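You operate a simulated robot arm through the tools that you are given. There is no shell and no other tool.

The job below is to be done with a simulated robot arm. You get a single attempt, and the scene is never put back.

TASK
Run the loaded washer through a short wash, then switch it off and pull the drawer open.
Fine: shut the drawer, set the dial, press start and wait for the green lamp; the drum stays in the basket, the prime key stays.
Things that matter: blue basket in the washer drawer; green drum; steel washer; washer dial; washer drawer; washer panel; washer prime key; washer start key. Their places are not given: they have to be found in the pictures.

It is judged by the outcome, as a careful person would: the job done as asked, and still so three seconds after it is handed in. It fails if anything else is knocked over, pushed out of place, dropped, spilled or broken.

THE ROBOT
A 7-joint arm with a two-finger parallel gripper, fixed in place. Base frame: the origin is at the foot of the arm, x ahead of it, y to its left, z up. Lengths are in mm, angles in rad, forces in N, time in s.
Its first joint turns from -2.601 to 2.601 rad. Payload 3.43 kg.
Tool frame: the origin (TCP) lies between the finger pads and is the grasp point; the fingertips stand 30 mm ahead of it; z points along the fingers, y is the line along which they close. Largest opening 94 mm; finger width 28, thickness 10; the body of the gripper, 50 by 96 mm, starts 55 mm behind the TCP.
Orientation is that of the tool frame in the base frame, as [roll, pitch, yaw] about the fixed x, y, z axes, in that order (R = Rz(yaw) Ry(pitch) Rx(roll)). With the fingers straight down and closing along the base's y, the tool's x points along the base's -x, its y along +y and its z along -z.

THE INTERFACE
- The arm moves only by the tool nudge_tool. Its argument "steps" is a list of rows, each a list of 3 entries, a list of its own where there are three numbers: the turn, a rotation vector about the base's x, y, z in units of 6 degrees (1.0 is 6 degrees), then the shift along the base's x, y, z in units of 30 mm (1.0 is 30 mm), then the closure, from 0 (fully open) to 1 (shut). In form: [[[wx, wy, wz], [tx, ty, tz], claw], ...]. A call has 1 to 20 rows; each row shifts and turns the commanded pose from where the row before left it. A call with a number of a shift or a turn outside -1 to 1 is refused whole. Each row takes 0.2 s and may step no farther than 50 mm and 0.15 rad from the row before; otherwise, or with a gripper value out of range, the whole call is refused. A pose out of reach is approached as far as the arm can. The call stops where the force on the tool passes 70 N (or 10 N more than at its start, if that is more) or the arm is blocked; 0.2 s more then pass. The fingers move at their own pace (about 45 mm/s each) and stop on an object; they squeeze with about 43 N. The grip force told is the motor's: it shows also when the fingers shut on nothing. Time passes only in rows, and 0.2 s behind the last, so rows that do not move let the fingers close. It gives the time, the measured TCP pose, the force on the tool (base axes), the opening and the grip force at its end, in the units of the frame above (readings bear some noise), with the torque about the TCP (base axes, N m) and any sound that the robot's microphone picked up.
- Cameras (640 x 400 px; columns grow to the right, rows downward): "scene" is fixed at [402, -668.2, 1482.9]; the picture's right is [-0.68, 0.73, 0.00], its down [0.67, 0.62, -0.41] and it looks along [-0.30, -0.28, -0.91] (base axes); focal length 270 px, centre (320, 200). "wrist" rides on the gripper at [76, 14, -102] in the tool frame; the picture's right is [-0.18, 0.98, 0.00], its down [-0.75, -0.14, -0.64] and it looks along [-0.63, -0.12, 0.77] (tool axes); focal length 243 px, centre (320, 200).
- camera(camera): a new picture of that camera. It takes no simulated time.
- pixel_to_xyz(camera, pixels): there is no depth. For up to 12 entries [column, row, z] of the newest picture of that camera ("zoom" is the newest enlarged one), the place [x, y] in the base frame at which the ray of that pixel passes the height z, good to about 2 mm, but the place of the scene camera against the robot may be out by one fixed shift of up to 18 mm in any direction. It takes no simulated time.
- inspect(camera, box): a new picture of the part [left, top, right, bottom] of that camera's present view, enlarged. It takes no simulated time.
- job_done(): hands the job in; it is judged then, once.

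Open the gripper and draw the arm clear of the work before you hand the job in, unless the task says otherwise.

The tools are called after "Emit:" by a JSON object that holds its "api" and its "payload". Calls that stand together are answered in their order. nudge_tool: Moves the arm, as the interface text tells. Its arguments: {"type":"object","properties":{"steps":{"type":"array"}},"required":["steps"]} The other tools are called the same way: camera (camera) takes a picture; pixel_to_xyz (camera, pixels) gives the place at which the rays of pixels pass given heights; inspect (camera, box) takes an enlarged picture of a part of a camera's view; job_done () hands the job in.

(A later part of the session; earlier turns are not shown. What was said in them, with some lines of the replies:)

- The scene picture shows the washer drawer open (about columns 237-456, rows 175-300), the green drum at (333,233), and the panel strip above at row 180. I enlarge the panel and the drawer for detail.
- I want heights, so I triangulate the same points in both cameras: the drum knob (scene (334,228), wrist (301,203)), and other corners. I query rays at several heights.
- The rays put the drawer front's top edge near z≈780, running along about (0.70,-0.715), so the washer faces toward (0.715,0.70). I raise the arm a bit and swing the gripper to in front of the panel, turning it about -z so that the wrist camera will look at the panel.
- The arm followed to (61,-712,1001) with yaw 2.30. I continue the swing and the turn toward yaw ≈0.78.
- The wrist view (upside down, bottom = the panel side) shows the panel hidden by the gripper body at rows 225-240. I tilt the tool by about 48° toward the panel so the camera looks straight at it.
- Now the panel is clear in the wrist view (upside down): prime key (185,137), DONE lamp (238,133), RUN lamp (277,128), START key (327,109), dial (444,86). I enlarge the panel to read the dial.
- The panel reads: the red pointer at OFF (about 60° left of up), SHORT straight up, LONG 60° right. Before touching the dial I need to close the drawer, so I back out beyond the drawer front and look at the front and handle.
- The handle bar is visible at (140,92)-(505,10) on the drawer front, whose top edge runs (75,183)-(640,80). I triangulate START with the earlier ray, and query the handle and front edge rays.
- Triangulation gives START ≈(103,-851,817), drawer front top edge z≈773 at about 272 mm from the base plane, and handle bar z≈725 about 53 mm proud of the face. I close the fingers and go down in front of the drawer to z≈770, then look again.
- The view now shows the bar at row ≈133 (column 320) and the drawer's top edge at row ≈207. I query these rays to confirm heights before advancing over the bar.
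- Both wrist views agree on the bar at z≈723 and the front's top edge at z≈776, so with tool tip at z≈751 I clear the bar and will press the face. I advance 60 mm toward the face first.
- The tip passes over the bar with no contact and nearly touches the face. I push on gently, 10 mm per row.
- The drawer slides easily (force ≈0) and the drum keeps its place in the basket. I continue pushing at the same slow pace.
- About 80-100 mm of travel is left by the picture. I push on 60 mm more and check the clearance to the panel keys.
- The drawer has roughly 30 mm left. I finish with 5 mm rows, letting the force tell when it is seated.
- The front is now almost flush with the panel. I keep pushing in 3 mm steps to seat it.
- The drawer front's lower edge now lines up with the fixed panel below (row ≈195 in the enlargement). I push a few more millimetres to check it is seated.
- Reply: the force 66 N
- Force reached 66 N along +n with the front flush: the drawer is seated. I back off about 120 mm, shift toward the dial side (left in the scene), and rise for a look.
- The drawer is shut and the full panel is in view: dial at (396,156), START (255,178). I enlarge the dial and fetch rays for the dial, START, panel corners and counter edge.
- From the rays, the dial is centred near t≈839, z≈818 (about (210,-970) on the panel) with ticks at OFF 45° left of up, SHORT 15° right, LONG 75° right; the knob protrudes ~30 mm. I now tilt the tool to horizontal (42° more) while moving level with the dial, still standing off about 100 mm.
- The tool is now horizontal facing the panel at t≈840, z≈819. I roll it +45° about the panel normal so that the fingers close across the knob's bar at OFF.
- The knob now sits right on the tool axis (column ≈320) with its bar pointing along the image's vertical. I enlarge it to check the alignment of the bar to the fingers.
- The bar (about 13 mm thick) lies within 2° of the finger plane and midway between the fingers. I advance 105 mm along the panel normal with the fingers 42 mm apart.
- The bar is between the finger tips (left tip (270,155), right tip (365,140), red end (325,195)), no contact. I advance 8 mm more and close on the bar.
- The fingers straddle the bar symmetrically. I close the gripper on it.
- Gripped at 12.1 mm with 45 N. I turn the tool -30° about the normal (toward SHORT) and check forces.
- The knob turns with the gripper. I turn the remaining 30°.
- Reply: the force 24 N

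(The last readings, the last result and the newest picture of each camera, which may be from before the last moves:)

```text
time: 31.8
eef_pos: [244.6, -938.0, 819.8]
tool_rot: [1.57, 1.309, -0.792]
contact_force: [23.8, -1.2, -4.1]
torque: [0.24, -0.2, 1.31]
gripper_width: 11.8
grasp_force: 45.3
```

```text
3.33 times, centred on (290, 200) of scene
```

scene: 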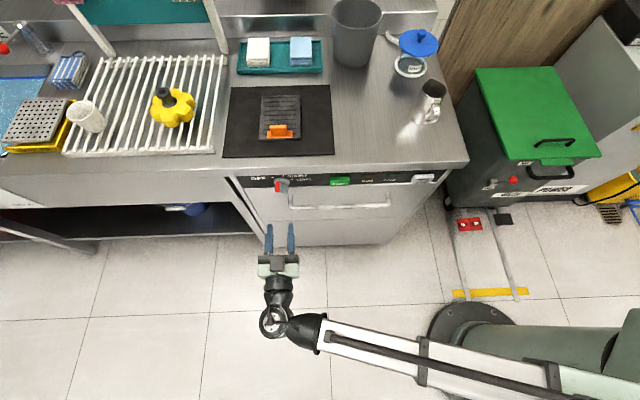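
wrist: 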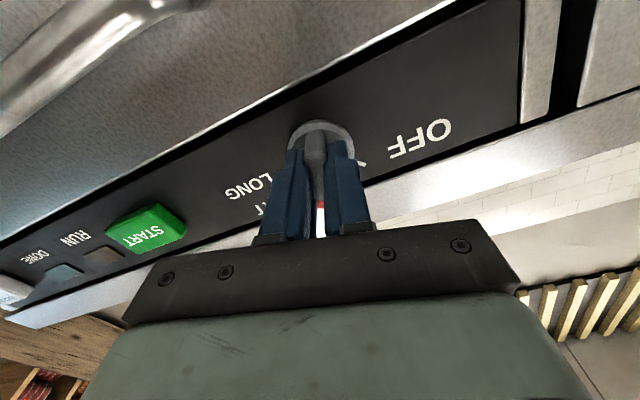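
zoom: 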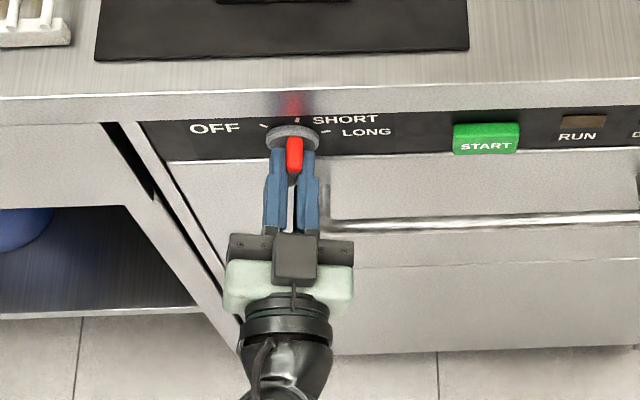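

The scene shows the red end now pointing at the SHORT tick. I open the fingers to release the knob, then check before backing out.

Emit:
{"api": "nudge_tool", "payload": {"steps": [[[0, 0, 0], [0, 0, 0], 0.55], [[0, 0, 0], [0, 0, 0], 0.55], [[0, 0, 0], [0, 0, 0], 0.55]]}}

Emit:
{"api": "inspect", "payload": {"camera": "wrist", "box": [220, 80, 460, 230]}}

```text
time: 32.6
eef_pos: [241.9, -937.3, 819.5]
tool_rot: [1.571, 1.308, -0.797]
contact_force: [0.1, 0.1, -1.0]
torque: [0.01, 0.01, -0.01]
gripper_width: 42.2
grasp_force: 0.0
```

```text
2.67 times, centred on (340, 155) of wrist
```

zoom: 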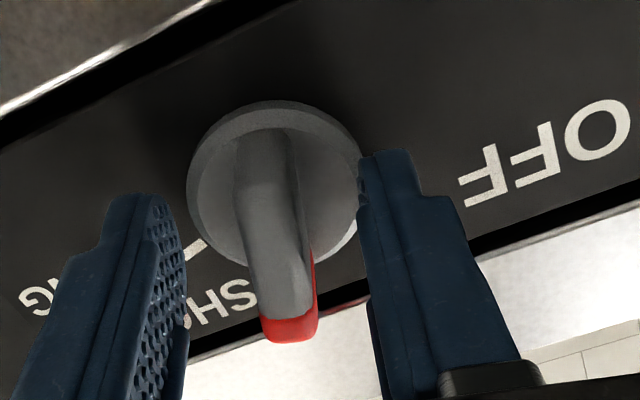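

Released cleanly; I back straight out 105 mm and undo the 15° roll to look at the dial.

Emit:
{"api": "nudge_tool", "payload": {"steps": [[[0, 0, 0], [0.238, 0.233, 0], 0.55], [[0, 0, 0], [0.357, 0.35, 0], 0.55], [[0, 0, 0], [0.476, 0.466, 0], 0.55], [[0, 0, 0], [0.476, 0.466, 0], 0.55], [[0.714, 0.7, 0], [0.476, 0.466, 0], 0.55], [[0.714, 0.7, 0], [0.476, 0.466, 0], 0.55], [[0.357, 0.35, 0], [0, 0, 0], 0.55]]}}

Emit:
{"api": "camera", "payload": {"camera": "wrist"}}

Emit:
{"api": "inspect", "payload": {"camera": "scene", "box": [230, 150, 350, 220]}}

```text
time: 34.2
eef_pos: [317.5, -864.1, 818.9]
tool_rot: [-1.495, 1.571, 2.422]
contact_force: [0.1, 0.0, 0.6]
torque: [0.0, 0.02, -0.04]
gripper_width: 42.3
grasp_force: 0.1
```

```text
taken
```

wrist: 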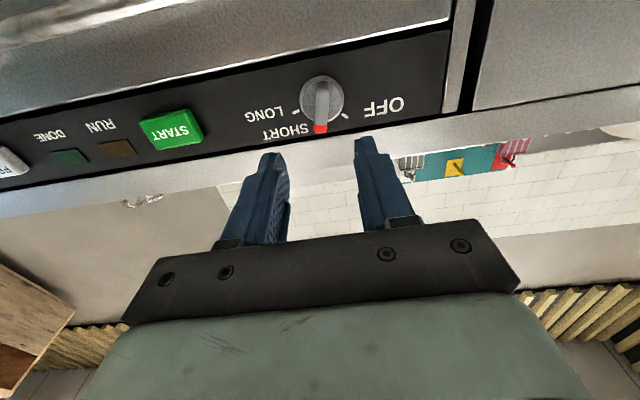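

```text
5.33 times, centred on (290, 185) of scene
```

zoom: 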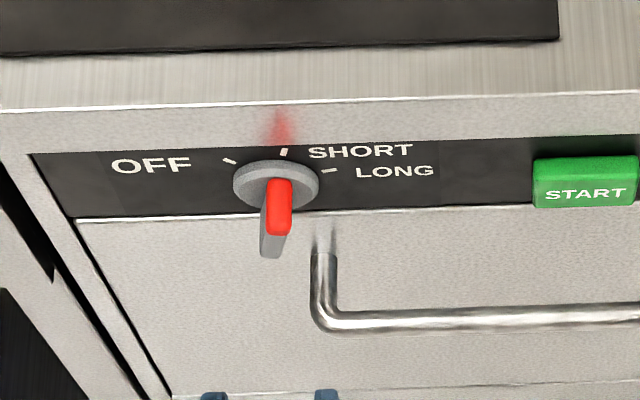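

Emit:
{"api": "inspect", "payload": {"camera": "wrist", "box": [240, 50, 420, 150]}}

```text
3.56 times, centred on (330, 100) of wrist
```

zoom: 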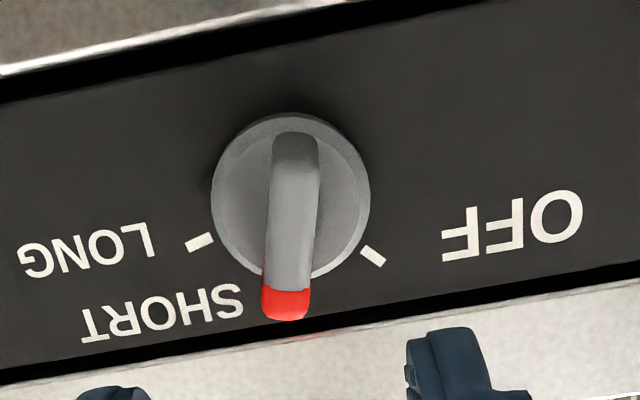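

The red pointer covers the SHORT tick: the dial is at SHORT. I now close the fingers and slide sideways 160 mm at this standoff to line up with START (t≈680, z≈818).

Emit:
{"api": "nudge_tool", "payload": {"steps": [[[0, 0, 0], [-0.465, 0.474, 0], 1], [[0, 0, 0], [-0.465, 0.474, 0], 1], [[0, 0, 0], [-0.465, 0.474, 0], 1], [[0, 0, 0], [-0.465, 0.474, 0], 1], [[0, 0, 0], [-0.465, 0.474, 0], 1], [[0, 0, 0], [-0.465, 0.474, 0], 1], [[0, 0, 0], [-0.465, 0.474, 0], 1], [[0, 0, 0], [-0.465, 0.474, 0], 1]]}}

Emit:
{"api": "camera", "payload": {"camera": "wrist"}}

Emit:
{"api": "inspect", "payload": {"camera": "scene", "box": [230, 150, 460, 260]}}

```text
time: 36.0
eef_pos: [205.4, -749.2, 818.9]
tool_rot: [0.803, 1.57, -1.565]
contact_force: [-1.1, -0.3, -0.3]
torque: [0.03, 0.01, 0.0]
gripper_width: 0.0
grasp_force: 33.5
```

```text
taken
```

wrist: 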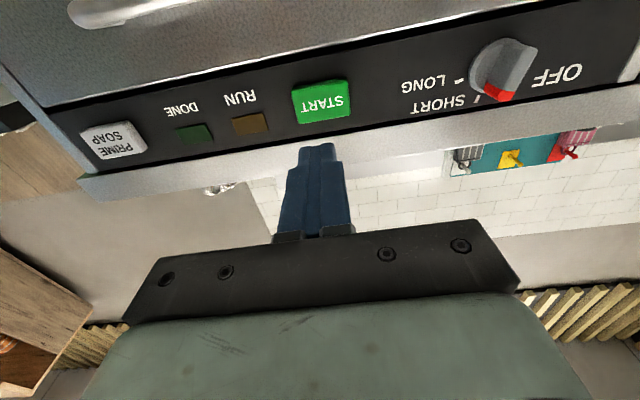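

```text
2.78 times, centred on (345, 205) of scene
```

zoom: 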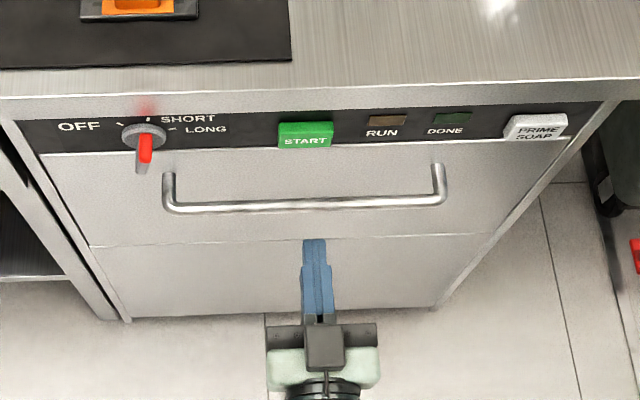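

START sits at (322,102), on the tool axis. I advance 99 mm toward it, staying short of contact.

Emit:
{"api": "nudge_tool", "payload": {"steps": [[[0, 0, 0], [-0.357, -0.35, 0], 1], [[0, 0, 0], [-0.357, -0.35, 0], 1], [[0, 0, 0], [-0.357, -0.35, 0], 1], [[0, 0, 0], [-0.357, -0.35, 0], 1], [[0, 0, 0], [-0.357, -0.35, 0], 1], [[0, 0, 0], [-0.357, -0.35, 0], 1], [[0, 0, 0], [-0.214, -0.21, 0], 1]]}}

Emit:
{"api": "camera", "payload": {"camera": "wrist"}}

Emit:
{"api": "inspect", "payload": {"camera": "scene", "box": [280, 160, 400, 220]}}

```text
time: 37.6
eef_pos: [134.6, -819.9, 818.1]
tool_rot: [1.003, 1.569, -1.363]
contact_force: [-0.3, -0.1, -0.1]
torque: [-0.01, 0.02, 0.0]
gripper_width: 0.0
grasp_force: 33.0
```

```text
taken
```

wrist: 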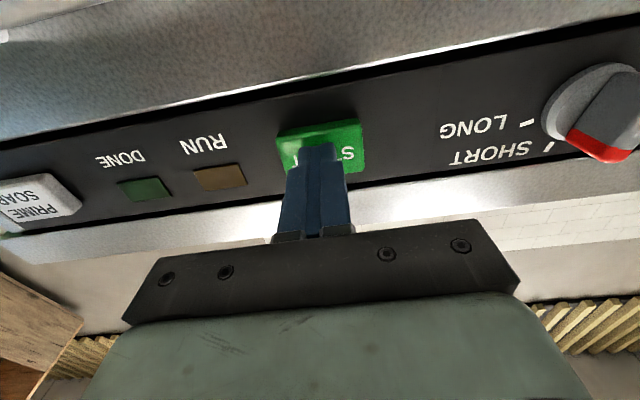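

```text
5.33 times, centred on (340, 190) of scene
```

zoom: 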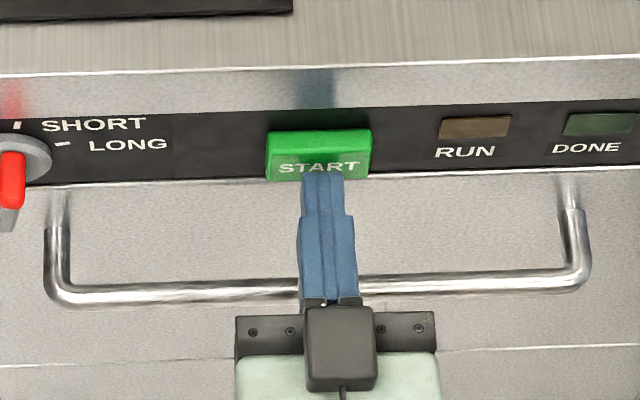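

The fingertips are about 12 mm short of START, centred on it. I press forward in 2.5 mm steps.

Emit:
{"api": "nudge_tool", "payload": {"steps": [[[0, 0, 0], [-0.0595, -0.0583, 0], 1], [[0, 0, 0], [-0.0595, -0.0583, 0], 1], [[0, 0, 0], [-0.0595, -0.0583, 0], 1], [[0, 0, 0], [-0.0595, -0.0583, 0], 1], [[0, 0, 0], [-0.0595, -0.0583, 0], 1]]}}

Emit:
{"api": "inspect", "payload": {"camera": "scene", "box": [280, 160, 400, 220]}}

```text
time: 38.8
eef_pos: [126.1, -827.6, 819.6]
tool_rot: [2.489, 1.569, 0.123]
contact_force: [7.8, 9.7, -4.3]
torque: [0.09, -0.09, 0.0]
gripper_width: 0.0
grasp_force: 32.7
heard: click
```

```text
5.33 times, centred on (340, 190) of scene
```

zoom: 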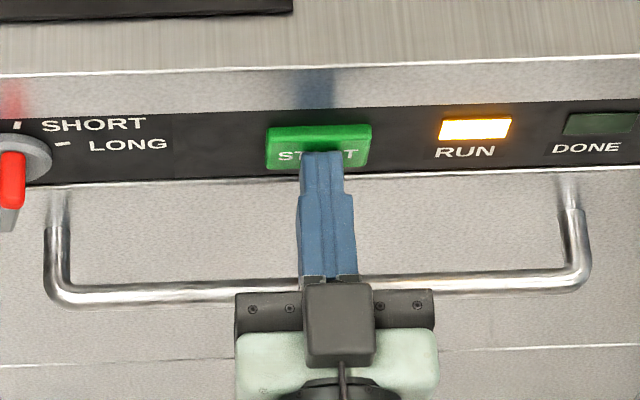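

A click was heard and the RUN lamp is lit amber. I back the finger off START at once and wait at a standoff.

Emit:
{"api": "nudge_tool", "payload": {"steps": [[[0, 0, 0], [0.238, 0.233, 0], 1], [[0, 0, 0], [0.476, 0.466, 0], 1], [[0, 0, 0], [0.476, 0.466, 0], 1], [[0, 0, 0], [0.476, 0.466, 0], 1], [[0, 0, 0], [0.476, 0.466, 0], 1], [[0, 0, 0], [0.476, 0.466, 0], 1]]}}

Emit:
{"api": "camera", "payload": {"camera": "wrist"}}

Emit:
{"api": "inspect", "payload": {"camera": "scene", "box": [230, 150, 460, 260]}}

```text
time: 40.2
eef_pos: [204.8, -749.9, 818.4]
tool_rot: [1.763, 1.571, -0.606]
contact_force: [0.2, -0.1, 0.2]
torque: [0.02, -0.03, 0.02]
gripper_width: 0.2
grasp_force: 32.7
```

```text
taken
```

wrist: 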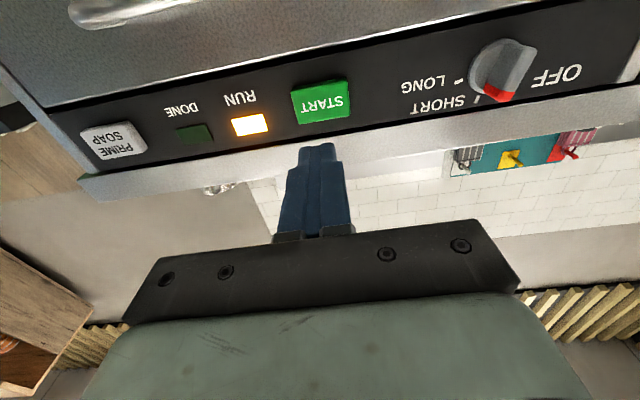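

```text
2.78 times, centred on (345, 205) of scene
```

zoom: 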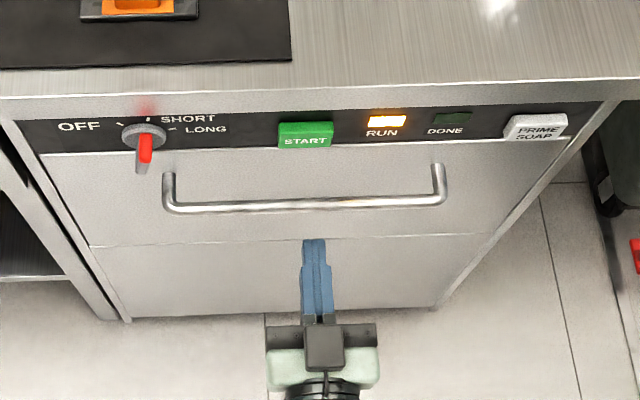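

RUN stays lit, DONE dark. While waiting I slide back over to the dial's standoff and open the fingers to 42 mm, without touching anything.

Emit:
{"api": "nudge_tool", "payload": {"steps": [[[0, 0, 0], [0.465, -0.474, 0], 0.55], [[0, 0, 0], [0.465, -0.474, 0], 0.55], [[0, 0, 0], [0.465, -0.474, 0], 0.55], [[0, 0, 0], [0.465, -0.474, 0], 0.55], [[0, 0, 0], [0.465, -0.474, 0], 0.55], [[0, 0, 0], [0.465, -0.474, 0], 0.55], [[0, 0, 0], [0.465, -0.474, 0], 0.55], [[0, 0, 0], [0.465, -0.474, 0], 0.55], [[0, 0, 0], [0, 0, 0], 0.55], [[0, 0, 0], [0, 0, 0], 0.55], [[0, 0, 0], [0, 0, 0], 0.55], [[0, 0, 0], [0, 0, 0], 0.55], [[0, 0, 0], [0, 0, 0], 0.55], [[0, 0, 0], [0, 0, 0], 0.55], [[0, 0, 0], [0, 0, 0], 0.55], [[0, 0, 0], [0, 0, 0], 0.55], [[0, 0, 0], [0, 0, 0], 0.55], [[0, 0, 0], [0, 0, 0], 0.55], [[0, 0, 0], [0, 0, 0], 0.55], [[0, 0, 0], [0, 0, 0], 0.55]]}}

Emit:
{"api": "camera", "payload": {"camera": "wrist"}}

Emit:
{"api": "inspect", "payload": {"camera": "scene", "box": [230, 150, 460, 260]}}

```text
time: 44.4
eef_pos: [316.6, -865.0, 817.4]
tool_rot: [1.449, 1.571, -0.917]
contact_force: [0.6, 0.0, 0.3]
torque: [-0.01, 0.01, -0.02]
gripper_width: 42.4
grasp_force: 0.0
```

```text
taken
```

wrist: 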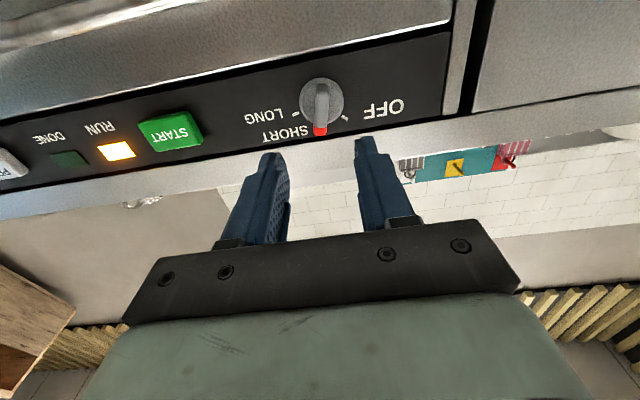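

```text
2.78 times, centred on (345, 205) of scene
```

zoom: 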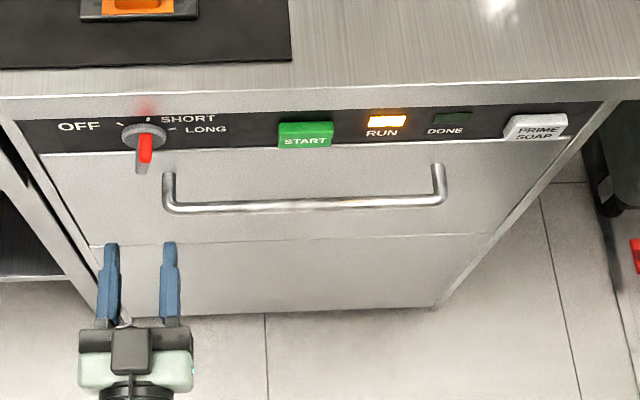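

RUN is still lit at t=44.4 s. I roll the tool -15° to match the knob's angle at SHORT and keep waiting at the standoff.

Emit:
{"api": "nudge_tool", "payload": {"steps": [[[-0.714, -0.7, 0], [0, 0, 0], 0.55], [[-0.714, -0.7, 0], [0, 0, 0], 0.55], [[-0.357, -0.35, 0], [0, 0, 0], 0.55], [[0, 0, 0], [0, 0, 0], 0.55], [[0, 0, 0], [0, 0, 0], 0.55], [[0, 0, 0], [0, 0, 0], 0.55], [[0, 0, 0], [0, 0, 0], 0.55], [[0, 0, 0], [0, 0, 0], 0.55], [[0, 0, 0], [0, 0, 0], 0.55], [[0, 0, 0], [0, 0, 0], 0.55], [[0, 0, 0], [0, 0, 0], 0.55], [[0, 0, 0], [0, 0, 0], 0.55], [[0, 0, 0], [0, 0, 0], 0.55], [[0, 0, 0], [0, 0, 0], 0.55], [[0, 0, 0], [0, 0, 0], 0.55], [[0, 0, 0], [0, 0, 0], 0.55], [[0, 0, 0], [0, 0, 0], 0.55], [[0, 0, 0], [0, 0, 0], 0.55], [[0, 0, 0], [0, 0, 0], 0.55], [[0, 0, 0], [0, 0, 0], 0.55]]}}

Emit:
{"api": "inspect", "payload": {"camera": "wrist", "box": [0, 40, 460, 240]}}

Emit:
{"api": "inspect", "payload": {"camera": "scene", "box": [230, 150, 460, 260]}}

```text
time: 48.6
eef_pos: [316.3, -864.3, 818.3]
tool_rot: [1.57, 1.309, -0.796]
contact_force: [0.2, 0.0, -0.7]
torque: [-0.01, 0.01, -0.02]
gripper_width: 42.3
grasp_force: 0.1
```

```text
1.39 times, centred on (230, 140) of wrist
```

zoom: 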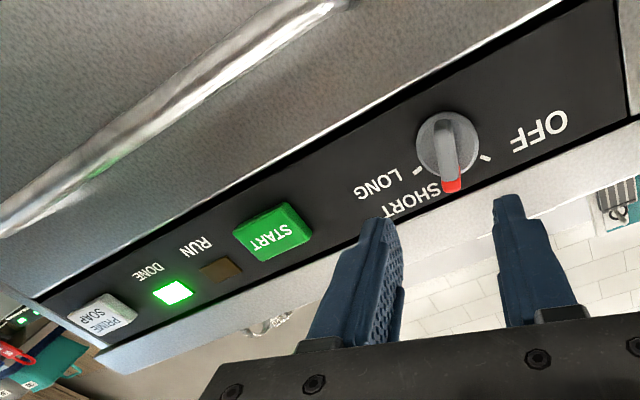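

```text
2.78 times, centred on (345, 205) of scene
```

zoom: 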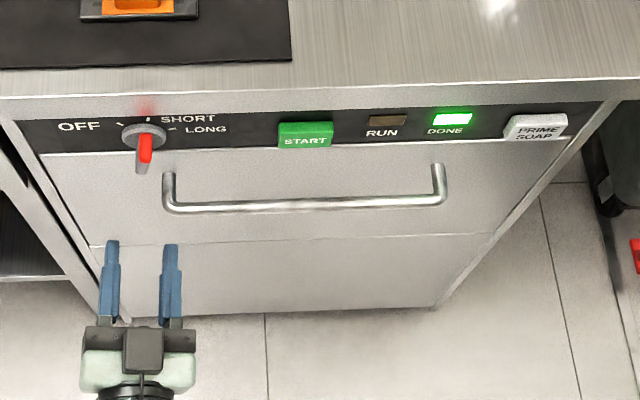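

The green DONE lamp is lit and RUN is off. I check the alignment of the knob with the fingers before going in to turn it back to OFF.

Emit:
{"api": "inspect", "payload": {"camera": "wrist", "box": [240, 60, 420, 180]}}

```text
3.33 times, centred on (330, 120) of wrist
```

zoom: 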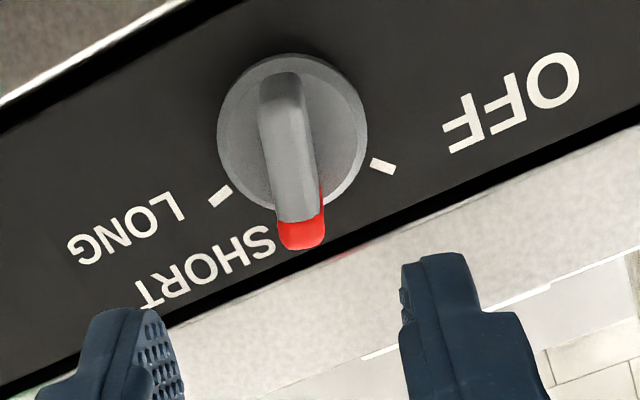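

The knob is centred on the tool axis (column ≈321) and its bar lies along the finger plane. I go in 104 mm.

Emit:
{"api": "nudge_tool", "payload": {"steps": [[[0, 0, 0], [-0.357, -0.35, 0], 0.55], [[0, 0, 0], [-0.357, -0.35, 0], 0.55], [[0, 0, 0], [-0.357, -0.35, 0], 0.55], [[0, 0, 0], [-0.357, -0.35, 0], 0.55], [[0, 0, 0], [-0.357, -0.35, 0], 0.55], [[0, 0, 0], [-0.238, -0.233, 0], 0.55], [[0, 0, 0], [-0.238, -0.233, 0], 0.55], [[0, 0, 0], [-0.214, -0.21, 0], 0.55], [[0, 0, 0], [0, 0, 0], 0.55]]}}

Emit:
{"api": "inspect", "payload": {"camera": "wrist", "box": [220, 80, 420, 230]}}

```text
time: 50.6
eef_pos: [242.1, -937.6, 818.6]
tool_rot: [1.572, 1.311, -0.795]
contact_force: [0.0, -0.1, -0.1]
torque: [0.01, 0.0, -0.01]
gripper_width: 42.4
grasp_force: 0.0
```

```text
2.67 times, centred on (320, 155) of wrist
```

zoom: 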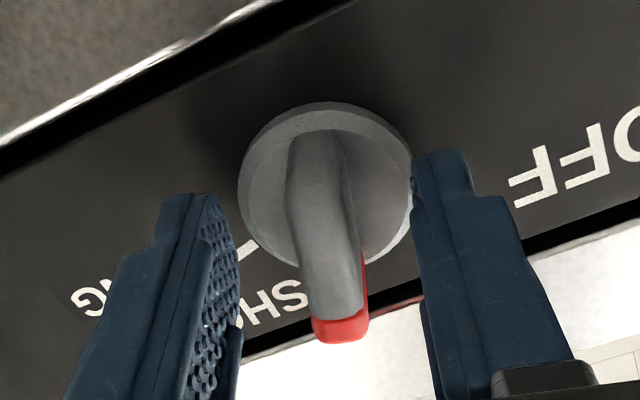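

The bar is again straddled by the fingers with no contact. I close on it and turn +30° about the normal first.

Emit:
{"api": "nudge_tool", "payload": {"steps": [[[0, 0, 0], [0, 0, 0], 1], [[0, 0, 0], [0, 0, 0], 1], [[0, 0, 0], [0, 0, 0], 1], [[0, 0, 0], [0, 0, 0], 1], [[0.714, 0.7, 0], [0, 0, 0], 1], [[0.714, 0.7, 0], [0, 0, 0], 1], [[0.714, 0.7, 0], [0, 0, 0], 1], [[0.714, 0.7, 0], [0, 0, 0], 1], [[0.714, 0.7, 0], [0, 0, 0], 1]]}}

Emit:
{"api": "inspect", "payload": {"camera": "wrist", "box": [220, 80, 420, 230]}}

```text
time: 52.6
eef_pos: [243.9, -937.4, 819.4]
tool_rot: [-1.564, 1.306, 2.353]
contact_force: [13.7, -12.7, 11.3]
torque: [-0.71, 0.74, 1.6]
gripper_width: 12.0
grasp_force: 44.9
```

```text
2.67 times, centred on (320, 155) of wrist
```

zoom: 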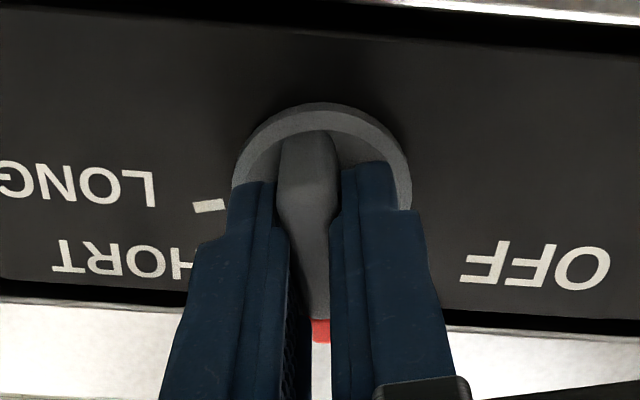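

The knob turns along, with a mild sideways load (≈19 N along +t), so I ease the commanded position by ~1.5 mm that way while turning the last 30°.

Emit:
{"api": "nudge_tool", "payload": {"steps": [[[0.714, 0.7, 0], [0.018, -0.018, 0.015], 1], [[0.714, 0.7, 0], [0.018, -0.018, 0.015], 1], [[0.714, 0.7, 0], [0, 0, 0], 1], [[0.714, 0.7, 0], [0, 0, 0], 1], [[0.714, 0.7, 0], [0, 0, 0], 1], [[0, 0, 0], [0, 0, 0], 1]]}}

Emit:
{"api": "inspect", "payload": {"camera": "wrist", "box": [220, 80, 420, 230]}}

Emit:
{"api": "inspect", "payload": {"camera": "scene", "box": [230, 150, 460, 260]}}

```text
time: 54.0
eef_pos: [242.2, -937.3, 818.6]
tool_rot: [-1.573, 0.785, 2.343]
contact_force: [7.1, 18.3, -3.7]
torque: [-0.09, 0.12, 1.58]
gripper_width: 11.8
grasp_force: 45.2
```

```text
2.67 times, centred on (320, 155) of wrist
```

zoom: 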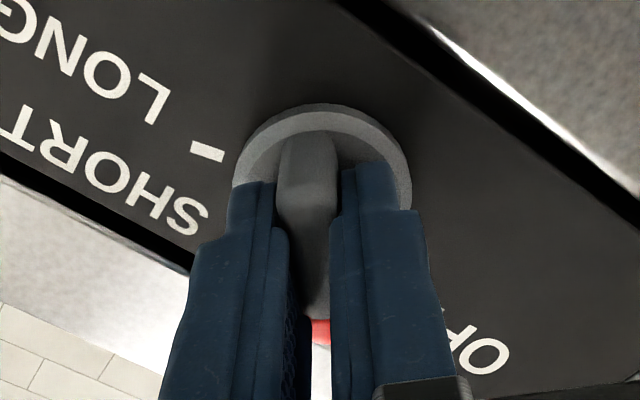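

```text
2.78 times, centred on (345, 205) of scene
```

zoom: 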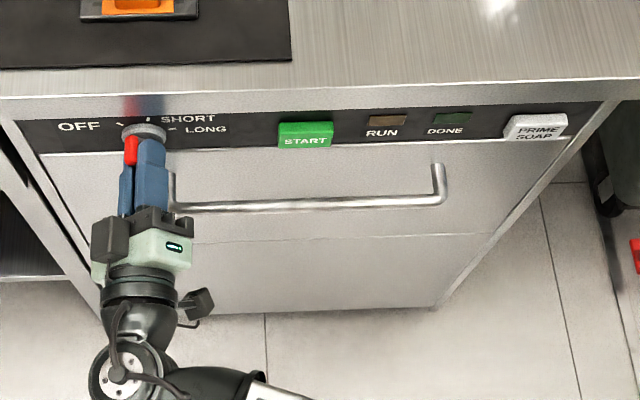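

The lamps are out and the pointer is back at the OFF tick. I open the fingers, then back out 105 mm.

Emit:
{"api": "nudge_tool", "payload": {"steps": [[[0, 0, 0], [0, 0, 0], 0.55], [[0, 0, 0], [0, 0, 0], 0.55], [[0, 0, 0], [0, 0, 0], 0.55], [[0, 0, 0], [0.119, 0.117, 0], 0.55], [[0, 0, 0], [0.357, 0.35, 0], 0.55], [[0, 0, 0], [0.476, 0.466, 0], 0.55], [[0, 0, 0], [0.476, 0.466, 0], 0.55], [[0, 0, 0], [0.476, 0.466, 0], 0.55], [[0, 0, 0], [0.476, 0.466, 0], 0.55]]}}

Emit:
{"api": "inspect", "payload": {"camera": "wrist", "box": [240, 50, 420, 150]}}

Emit:
{"api": "inspect", "payload": {"camera": "scene", "box": [230, 150, 460, 260]}}

```text
time: 56.0
eef_pos: [313.1, -867.6, 818.4]
tool_rot: [-1.569, 0.786, 2.348]
contact_force: [-0.2, -0.4, -1.1]
torque: [0.02, 0.01, 0.01]
gripper_width: 42.3
grasp_force: 0.0
```

```text
3.56 times, centred on (330, 100) of wrist
```

zoom: 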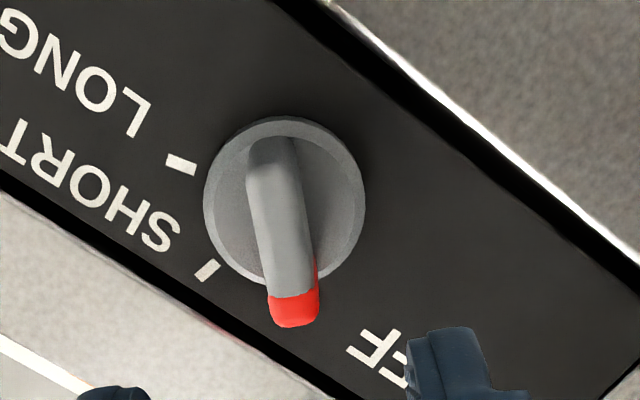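

```text
2.78 times, centred on (345, 205) of scene
```

zoom: 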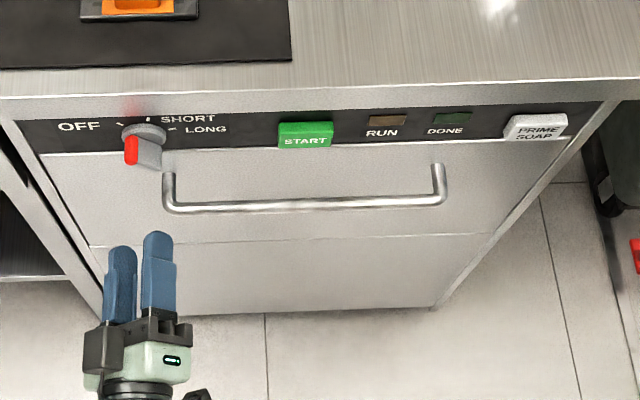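

The pointer is at OFF and both lamps are dark. Next is the handle: I move to in front of its middle (t≈674, z≈723) at standoff and roll the fingers another 45° so they open vertically above and below the bar.

Emit:
{"api": "nudge_tool", "payload": {"steps": [[[0.714, 0.7, 0], [-0.479, 0.488, -0.396], 0.5], [[0.714, 0.7, 0], [-0.479, 0.488, -0.396], 0.5], [[0.714, 0.7, 0], [-0.479, 0.488, -0.396], 0.5], [[0.714, 0.7, 0], [-0.479, 0.488, -0.396], 0.5], [[0.714, 0.7, 0], [-0.479, 0.488, -0.396], 0.5], [[0.714, 0.7, 0], [-0.479, 0.488, -0.396], 0.5], [[0.714, 0.7, 0], [-0.479, 0.488, -0.396], 0.5], [[0.357, 0.35, 0], [-0.479, 0.488, -0.396], 0.5]]}}

Emit:
{"api": "camera", "payload": {"camera": "wrist"}}

Emit:
{"api": "inspect", "payload": {"camera": "scene", "box": [230, 150, 460, 310]}}

```text
time: 57.8
eef_pos: [198.8, -751.8, 725.9]
tool_rot: [-1.57, 0.0, 2.347]
contact_force: [-0.1, -0.1, 0.8]
torque: [0.0, 0.01, 0.03]
gripper_width: 46.8
grasp_force: 0.0
```

```text
taken
```

wrist: 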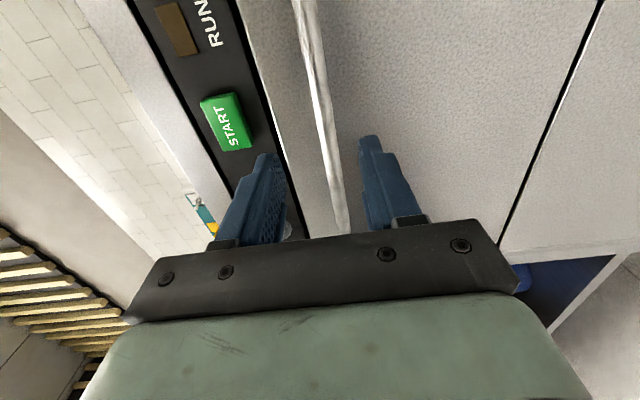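

```text
2.50 times, centred on (345, 230) of scene
```

zoom: 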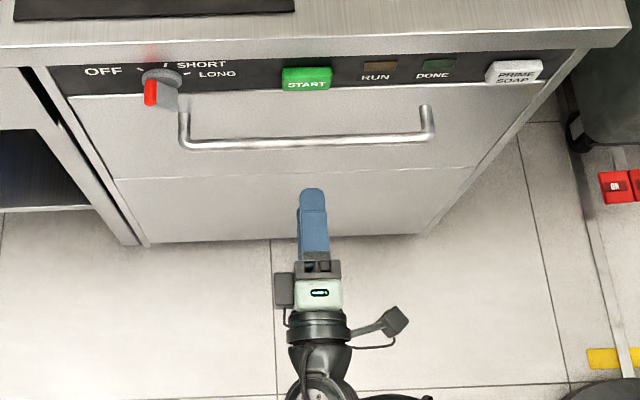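

The fingers are now above and below the bar line; at the bar's distance the bar is at column ≈325, i.e. ~3-4 mm below the axis. I drop 3 mm and advance 78 mm.

Emit:
{"api": "nudge_tool", "payload": {"steps": [[[0, 0, 0], [-0.357, -0.35, -0.1], 0.5], [[0, 0, 0], [-0.357, -0.35, 0], 0.5], [[0, 0, 0], [-0.357, -0.35, 0], 0.5], [[0, 0, 0], [-0.357, -0.35, 0], 0.5], [[0, 0, 0], [-0.238, -0.233, 0], 0.5], [[0, 0, 0], [-0.19, -0.187, 0], 0.5]]}}

Emit:
{"api": "camera", "payload": {"camera": "wrist"}}

Emit:
{"api": "inspect", "payload": {"camera": "scene", "box": [260, 150, 420, 260]}}

```text
time: 59.2
eef_pos: [143.2, -805.9, 721.1]
tool_rot: [-1.571, 0.002, 2.345]
contact_force: [-0.2, 1.1, -0.2]
torque: [0.04, 0.01, -0.02]
gripper_width: 47.0
grasp_force: 0.1
```

```text
taken
```

wrist: 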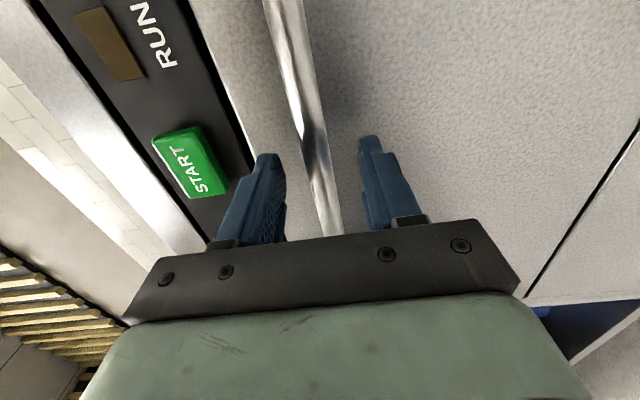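

```text
3.64 times, centred on (340, 205) of scene
```

zoom: 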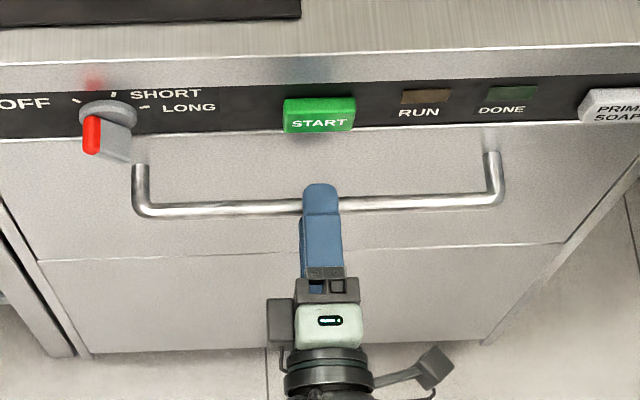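

The bar is centred between the fingers (column ≈319 at row 172). I advance 15 mm more so the pads sit on the bar, then close.

Emit:
{"api": "nudge_tool", "payload": {"steps": [[[0, 0, 0], [-0.178, -0.175, 0], 0.5], [[0, 0, 0], [-0.178, -0.175, 0], 0.5], [[0, 0, 0], [0, 0, 0], 1], [[0, 0, 0], [0, 0, 0], 1], [[0, 0, 0], [0, 0, 0], 1], [[0, 0, 0], [0, 0, 0], 1]]}}

Emit:
{"api": "camera", "payload": {"camera": "wrist"}}

Emit:
{"api": "inspect", "payload": {"camera": "scene", "box": [260, 150, 420, 260]}}

```text
time: 60.6
eef_pos: [133.7, -816.4, 721.3]
tool_rot: [-1.569, 0.003, 2.348]
contact_force: [6.6, 6.4, 0.9]
torque: [0.22, 0.18, 0.26]
gripper_width: 16.0
grasp_force: 45.4
```

```text
taken
```

wrist: 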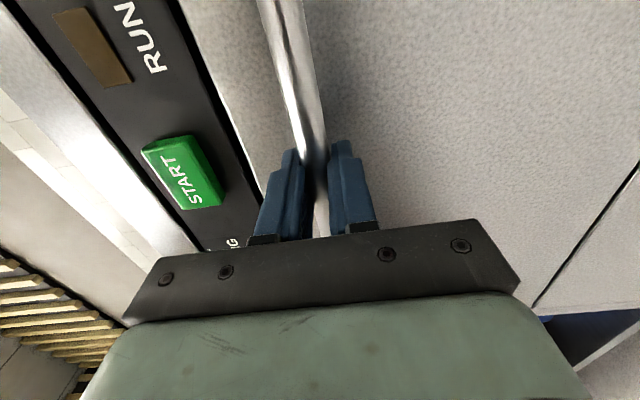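

```text
3.64 times, centred on (340, 205) of scene
```

zoom: 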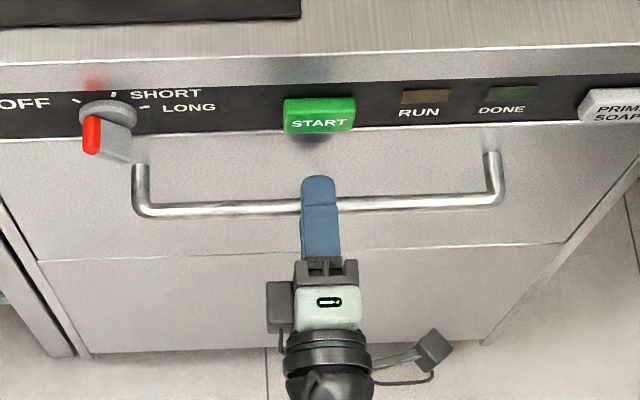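

The bar is gripped (16 mm, 45 N). I pull outward gently along +n, small steps first.

Emit:
{"api": "nudge_tool", "payload": {"steps": [[[0, 0, 0], [0.0714, 0.07, 0], 1], [[0, 0, 0], [0.0714, 0.07, 0], 1], [[0, 0, 0], [0.119, 0.117, 0], 1], [[0, 0, 0], [0.167, 0.163, 0], 1], [[0, 0, 0], [0.238, 0.233, 0], 1], [[0, 0, 0], [0.238, 0.233, 0], 1], [[0, 0, 0], [0.238, 0.233, 0], 1]]}}

Emit:
{"api": "inspect", "payload": {"camera": "scene", "box": [230, 150, 460, 310]}}

```text
time: 62.2
eef_pos: [168.1, -781.5, 721.6]
tool_rot: [-1.571, 0.001, 2.347]
contact_force: [0.5, 0.5, 9.6]
torque: [0.05, 0.24, 0.21]
gripper_width: 16.1
grasp_force: 45.6
```

```text
2.50 times, centred on (345, 230) of scene
```

zoom: 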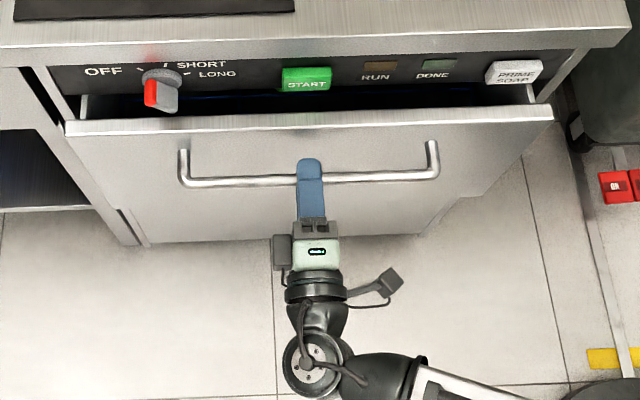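

The drawer has come out about 48 mm with little force. I keep pulling at 10 mm per row.

Emit:
{"api": "nudge_tool", "payload": {"steps": [[[0, 0, 0], [0.238, 0.233, 0], 1], [[0, 0, 0], [0.238, 0.233, 0], 1], [[0, 0, 0], [0.238, 0.233, 0], 1], [[0, 0, 0], [0.238, 0.233, 0], 1], [[0, 0, 0], [0.238, 0.233, 0], 1], [[0, 0, 0], [0.238, 0.233, 0], 1], [[0, 0, 0], [0.238, 0.233, 0], 1], [[0, 0, 0], [0.238, 0.233, 0], 1], [[0, 0, 0], [0.238, 0.233, 0], 1], [[0, 0, 0], [0.238, 0.233, 0], 1]]}}

Emit:
{"api": "inspect", "payload": {"camera": "scene", "box": [230, 150, 460, 310]}}

```text
time: 64.4
eef_pos: [238.4, -710.8, 721.0]
tool_rot: [-1.568, 0.002, 2.348]
contact_force: [5.0, -5.2, 24.1]
torque: [0.07, 0.28, -0.73]
gripper_width: 15.8
grasp_force: 45.5
```

```text
2.50 times, centred on (345, 230) of scene
```

zoom: 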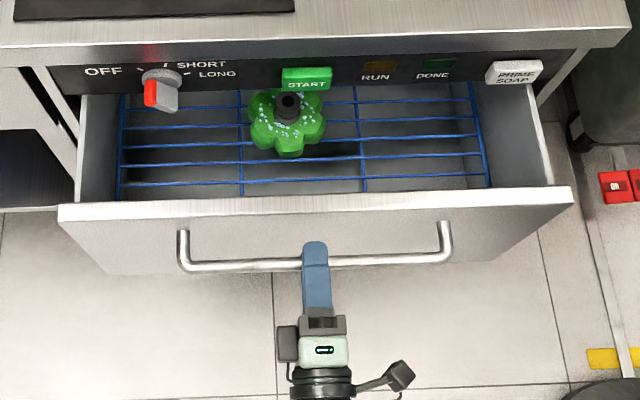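

The drum, now with its stains gone, rides along in the basket. The upward load reads 24 N, so I ease the tool up ~1.5 mm while pulling on another 60 mm.

Emit:
{"api": "nudge_tool", "payload": {"steps": [[[0, 0, 0], [0.238, 0.233, 0.025], 1], [[0, 0, 0], [0.238, 0.233, 0.025], 1], [[0, 0, 0], [0.238, 0.233, 0], 1], [[0, 0, 0], [0.238, 0.233, 0], 1], [[0, 0, 0], [0.238, 0.233, 0], 1], [[0, 0, 0], [0.238, 0.233, 0], 1]]}}

Emit:
{"api": "inspect", "payload": {"camera": "scene", "box": [230, 150, 460, 310]}}

```text
time: 65.8
eef_pos: [280.2, -671.0, 721.5]
tool_rot: [-1.572, 0.0, 2.344]
contact_force: [-12.1, 11.7, -12.5]
torque: [0.21, 0.05, 0.44]
gripper_width: 15.7
grasp_force: 44.7
```

```text
2.50 times, centred on (345, 230) of scene
```

zoom: 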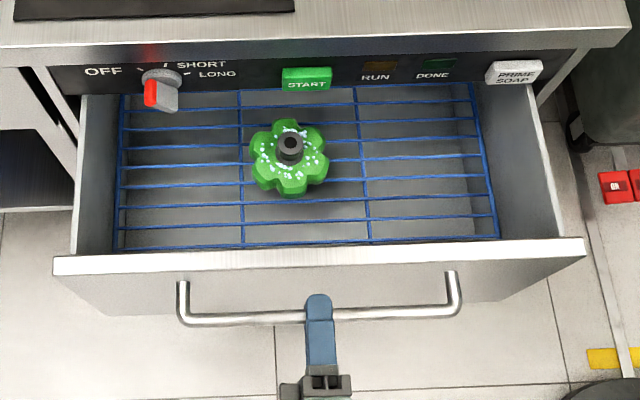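

About 206 mm open; it began roughly 255 mm open. I pull another 45 mm, easing sideways 1.5 mm to relieve the side load.

Emit:
{"api": "nudge_tool", "payload": {"steps": [[[0, 0, 0], [0.22, 0.25, 0], 1], [[0, 0, 0], [0.22, 0.25, 0], 1], [[0, 0, 0], [0.238, 0.233, 0], 1], [[0, 0, 0], [0.238, 0.233, 0], 1], [[0, 0, 0], [0.119, 0.117, 0], 1]]}}

Emit:
{"api": "camera", "payload": {"camera": "scene"}}

Emit:
{"api": "camera", "payload": {"camera": "wrist"}}

```text
time: 67.0
eef_pos: [312.8, -639.0, 722.5]
tool_rot: [-1.573, 0.002, 2.347]
contact_force: [-6.9, 5.2, -25.5]
torque: [0.36, 0.07, -0.22]
gripper_width: 15.5
grasp_force: 44.9
```

```text
taken
```

scene: 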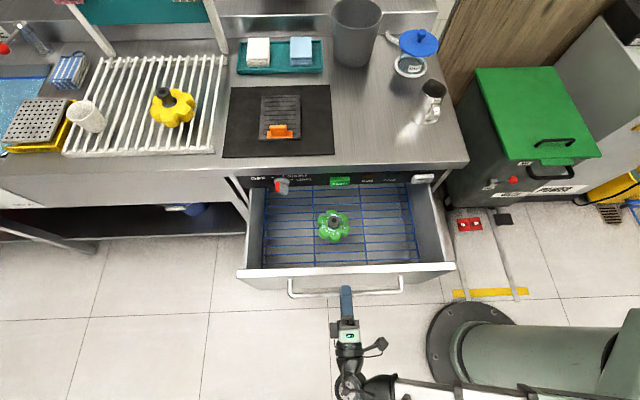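

```text
taken
```

wrist: 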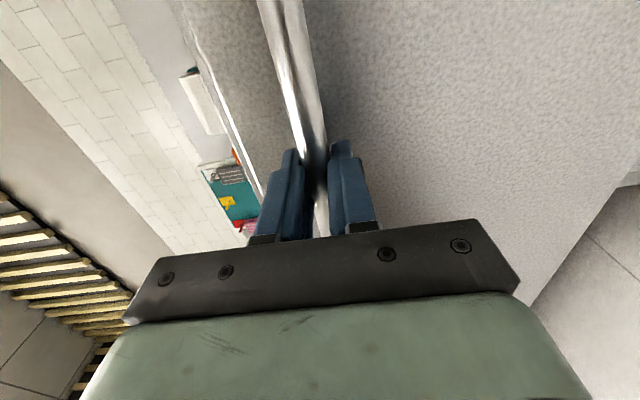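

The front is at row ≈272, originally ≈281, so about 20 mm remains to its former opening. I pull on in 5 mm rows and ease down 1 mm to relieve the -25 N vertical load.

Emit:
{"api": "nudge_tool", "payload": {"steps": [[[0, 0, 0], [0.119, 0.117, -0.02], 1], [[0, 0, 0], [0.119, 0.117, -0.02], 1], [[0, 0, 0], [0.119, 0.117, 0], 1], [[0, 0, 0], [0.119, 0.117, 0], 1]]}}

Emit:
{"api": "inspect", "payload": {"camera": "scene", "box": [220, 150, 480, 320]}}

```text
time: 68.0
eef_pos: [326.5, -624.1, 723.1]
tool_rot: [-1.568, 0.001, 2.347]
contact_force: [-3.4, 1.0, -10.5]
torque: [0.29, 0.11, -0.17]
gripper_width: 15.5
grasp_force: 45.2
```

```text
2.35 times, centred on (350, 235) of scene
```

zoom: 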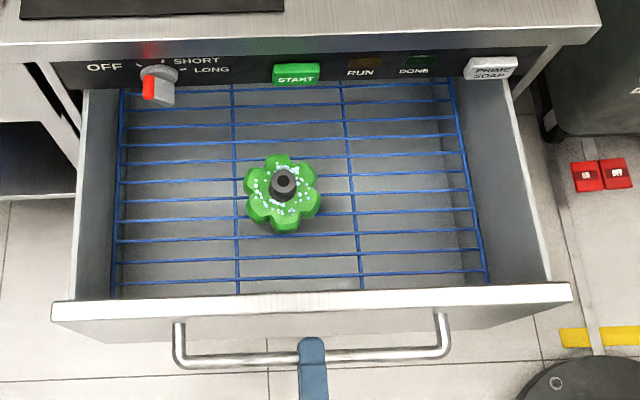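

The drawer now matches its original opening (front edge and handle within ~3 px of the first enlargement), drum seated in the basket. I open the fingers and back straight off the handle.

Emit:
{"api": "nudge_tool", "payload": {"steps": [[[0, 0, 0], [0, 0, 0], 0.5], [[0, 0, 0], [0, 0, 0], 0.5], [[0, 0, 0], [0, 0, 0], 0.5], [[0, 0, 0], [0, 0, 0], 0.5], [[0, 0, 0], [0.119, 0.117, 0], 0.5], [[0, 0, 0], [0.238, 0.233, 0], 0.5], [[0, 0, 0], [0.357, 0.35, 0], 0.5], [[0, 0, 0], [0.357, 0.35, 0], 0.5], [[0, 0, 0], [0.357, 0.35, 0], 0.5]]}}

Emit:
{"api": "camera", "payload": {"camera": "scene"}}

Emit:
{"api": "camera", "payload": {"camera": "wrist"}}

```text
time: 70.0
eef_pos: [367.9, -582.8, 722.5]
tool_rot: [-1.571, 0.001, 2.346]
contact_force: [0.8, -0.7, -0.8]
torque: [-0.03, -0.02, 0.01]
gripper_width: 47.1
grasp_force: 0.1
```

```text
taken
```

scene: 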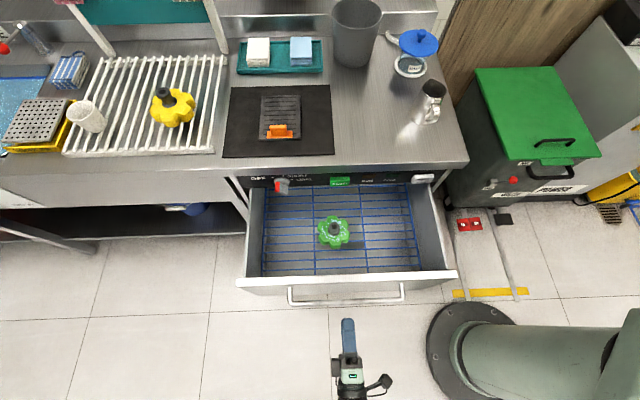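

```text
taken
```

wrist: 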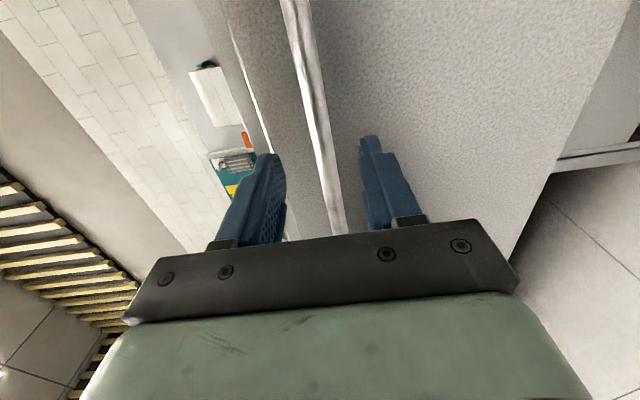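

The arm is off the handle with no contact force. I retreat another 40 mm, rise, open the gripper fully, and let a second pass to confirm everything stays put.

Emit:
{"api": "nudge_tool", "payload": {"steps": [[[0, 0, 0], [0.357, 0.35, 0], 0.5], [[0, 0, 0], [0.357, 0.35, 0], 0.3], [[0, 0, 0], [0.238, 0.233, 0.4], 0], [[0, 0, 0], [0.1, 0.1, 0.8], 0], [[0, 0, 0], [0, 0, 0.8], 0], [[0, 0, 0], [0, 0, 0.8], 0], [[0, 0, 0], [0, 0, 0], 0], [[0, 0, 0], [0, 0, 0], 0], [[0, 0, 0], [0, 0, 0], 0], [[0, 0, 0], [0, 0, 0], 0]]}}

Emit:
{"api": "camera", "payload": {"camera": "scene"}}

Emit:
{"api": "inspect", "payload": {"camera": "scene", "box": [220, 150, 480, 320]}}

```text
time: 72.2
eef_pos: [399.6, -550.7, 806.1]
tool_rot: [-1.569, 0.003, 2.348]
contact_force: [0.1, -0.5, 0.7]
torque: [0.01, 0.04, -0.01]
gripper_width: 94.1
grasp_force: 0.1
```

```text
taken
```

scene: 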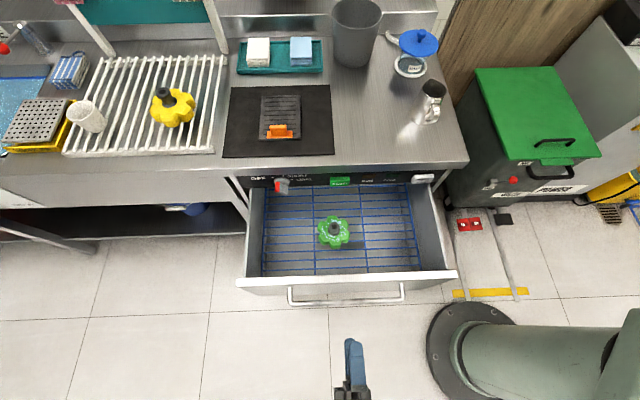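

```text
2.35 times, centred on (350, 235) of scene
```

zoom: 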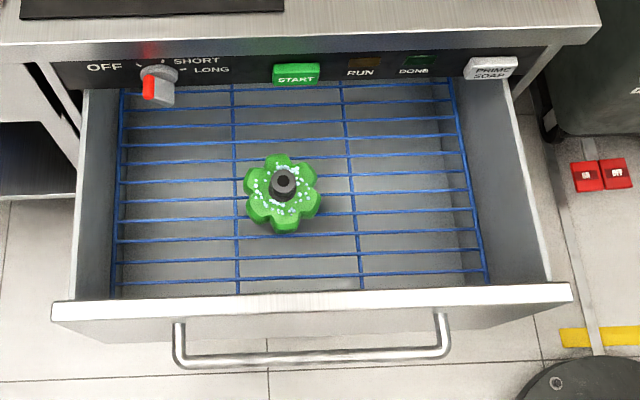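

The final pictures show the drawer open at its original extent, the drum in the basket, the dial at OFF with both lamps dark, the prime key untouched, and everything on the counter in place. The gripper is open and clear, so I hand the job in.

Emit:
{"api": "job_done", "payload": {}}

```text
The job is handed in.
```

The washer ran its short wash and is now off, with the drawer pulled open to where it started. I've handed the job in; no verdict has come back.

- **Wash:** I shut the drawer, set the dial to SHORT and pressed start. The RUN lamp lit, and I waited for the green DONE lamp. In the pictures, the orange specks on the drum have given way to pale blue ones.
- **Switched off:** The dial is back at OFF and both lamps are dark.
- **Left as they were:** The drum is still in the basket, I didn't touch the prime key, and everything on the counter looks in place.

The gripper is open and clear of the drawer.
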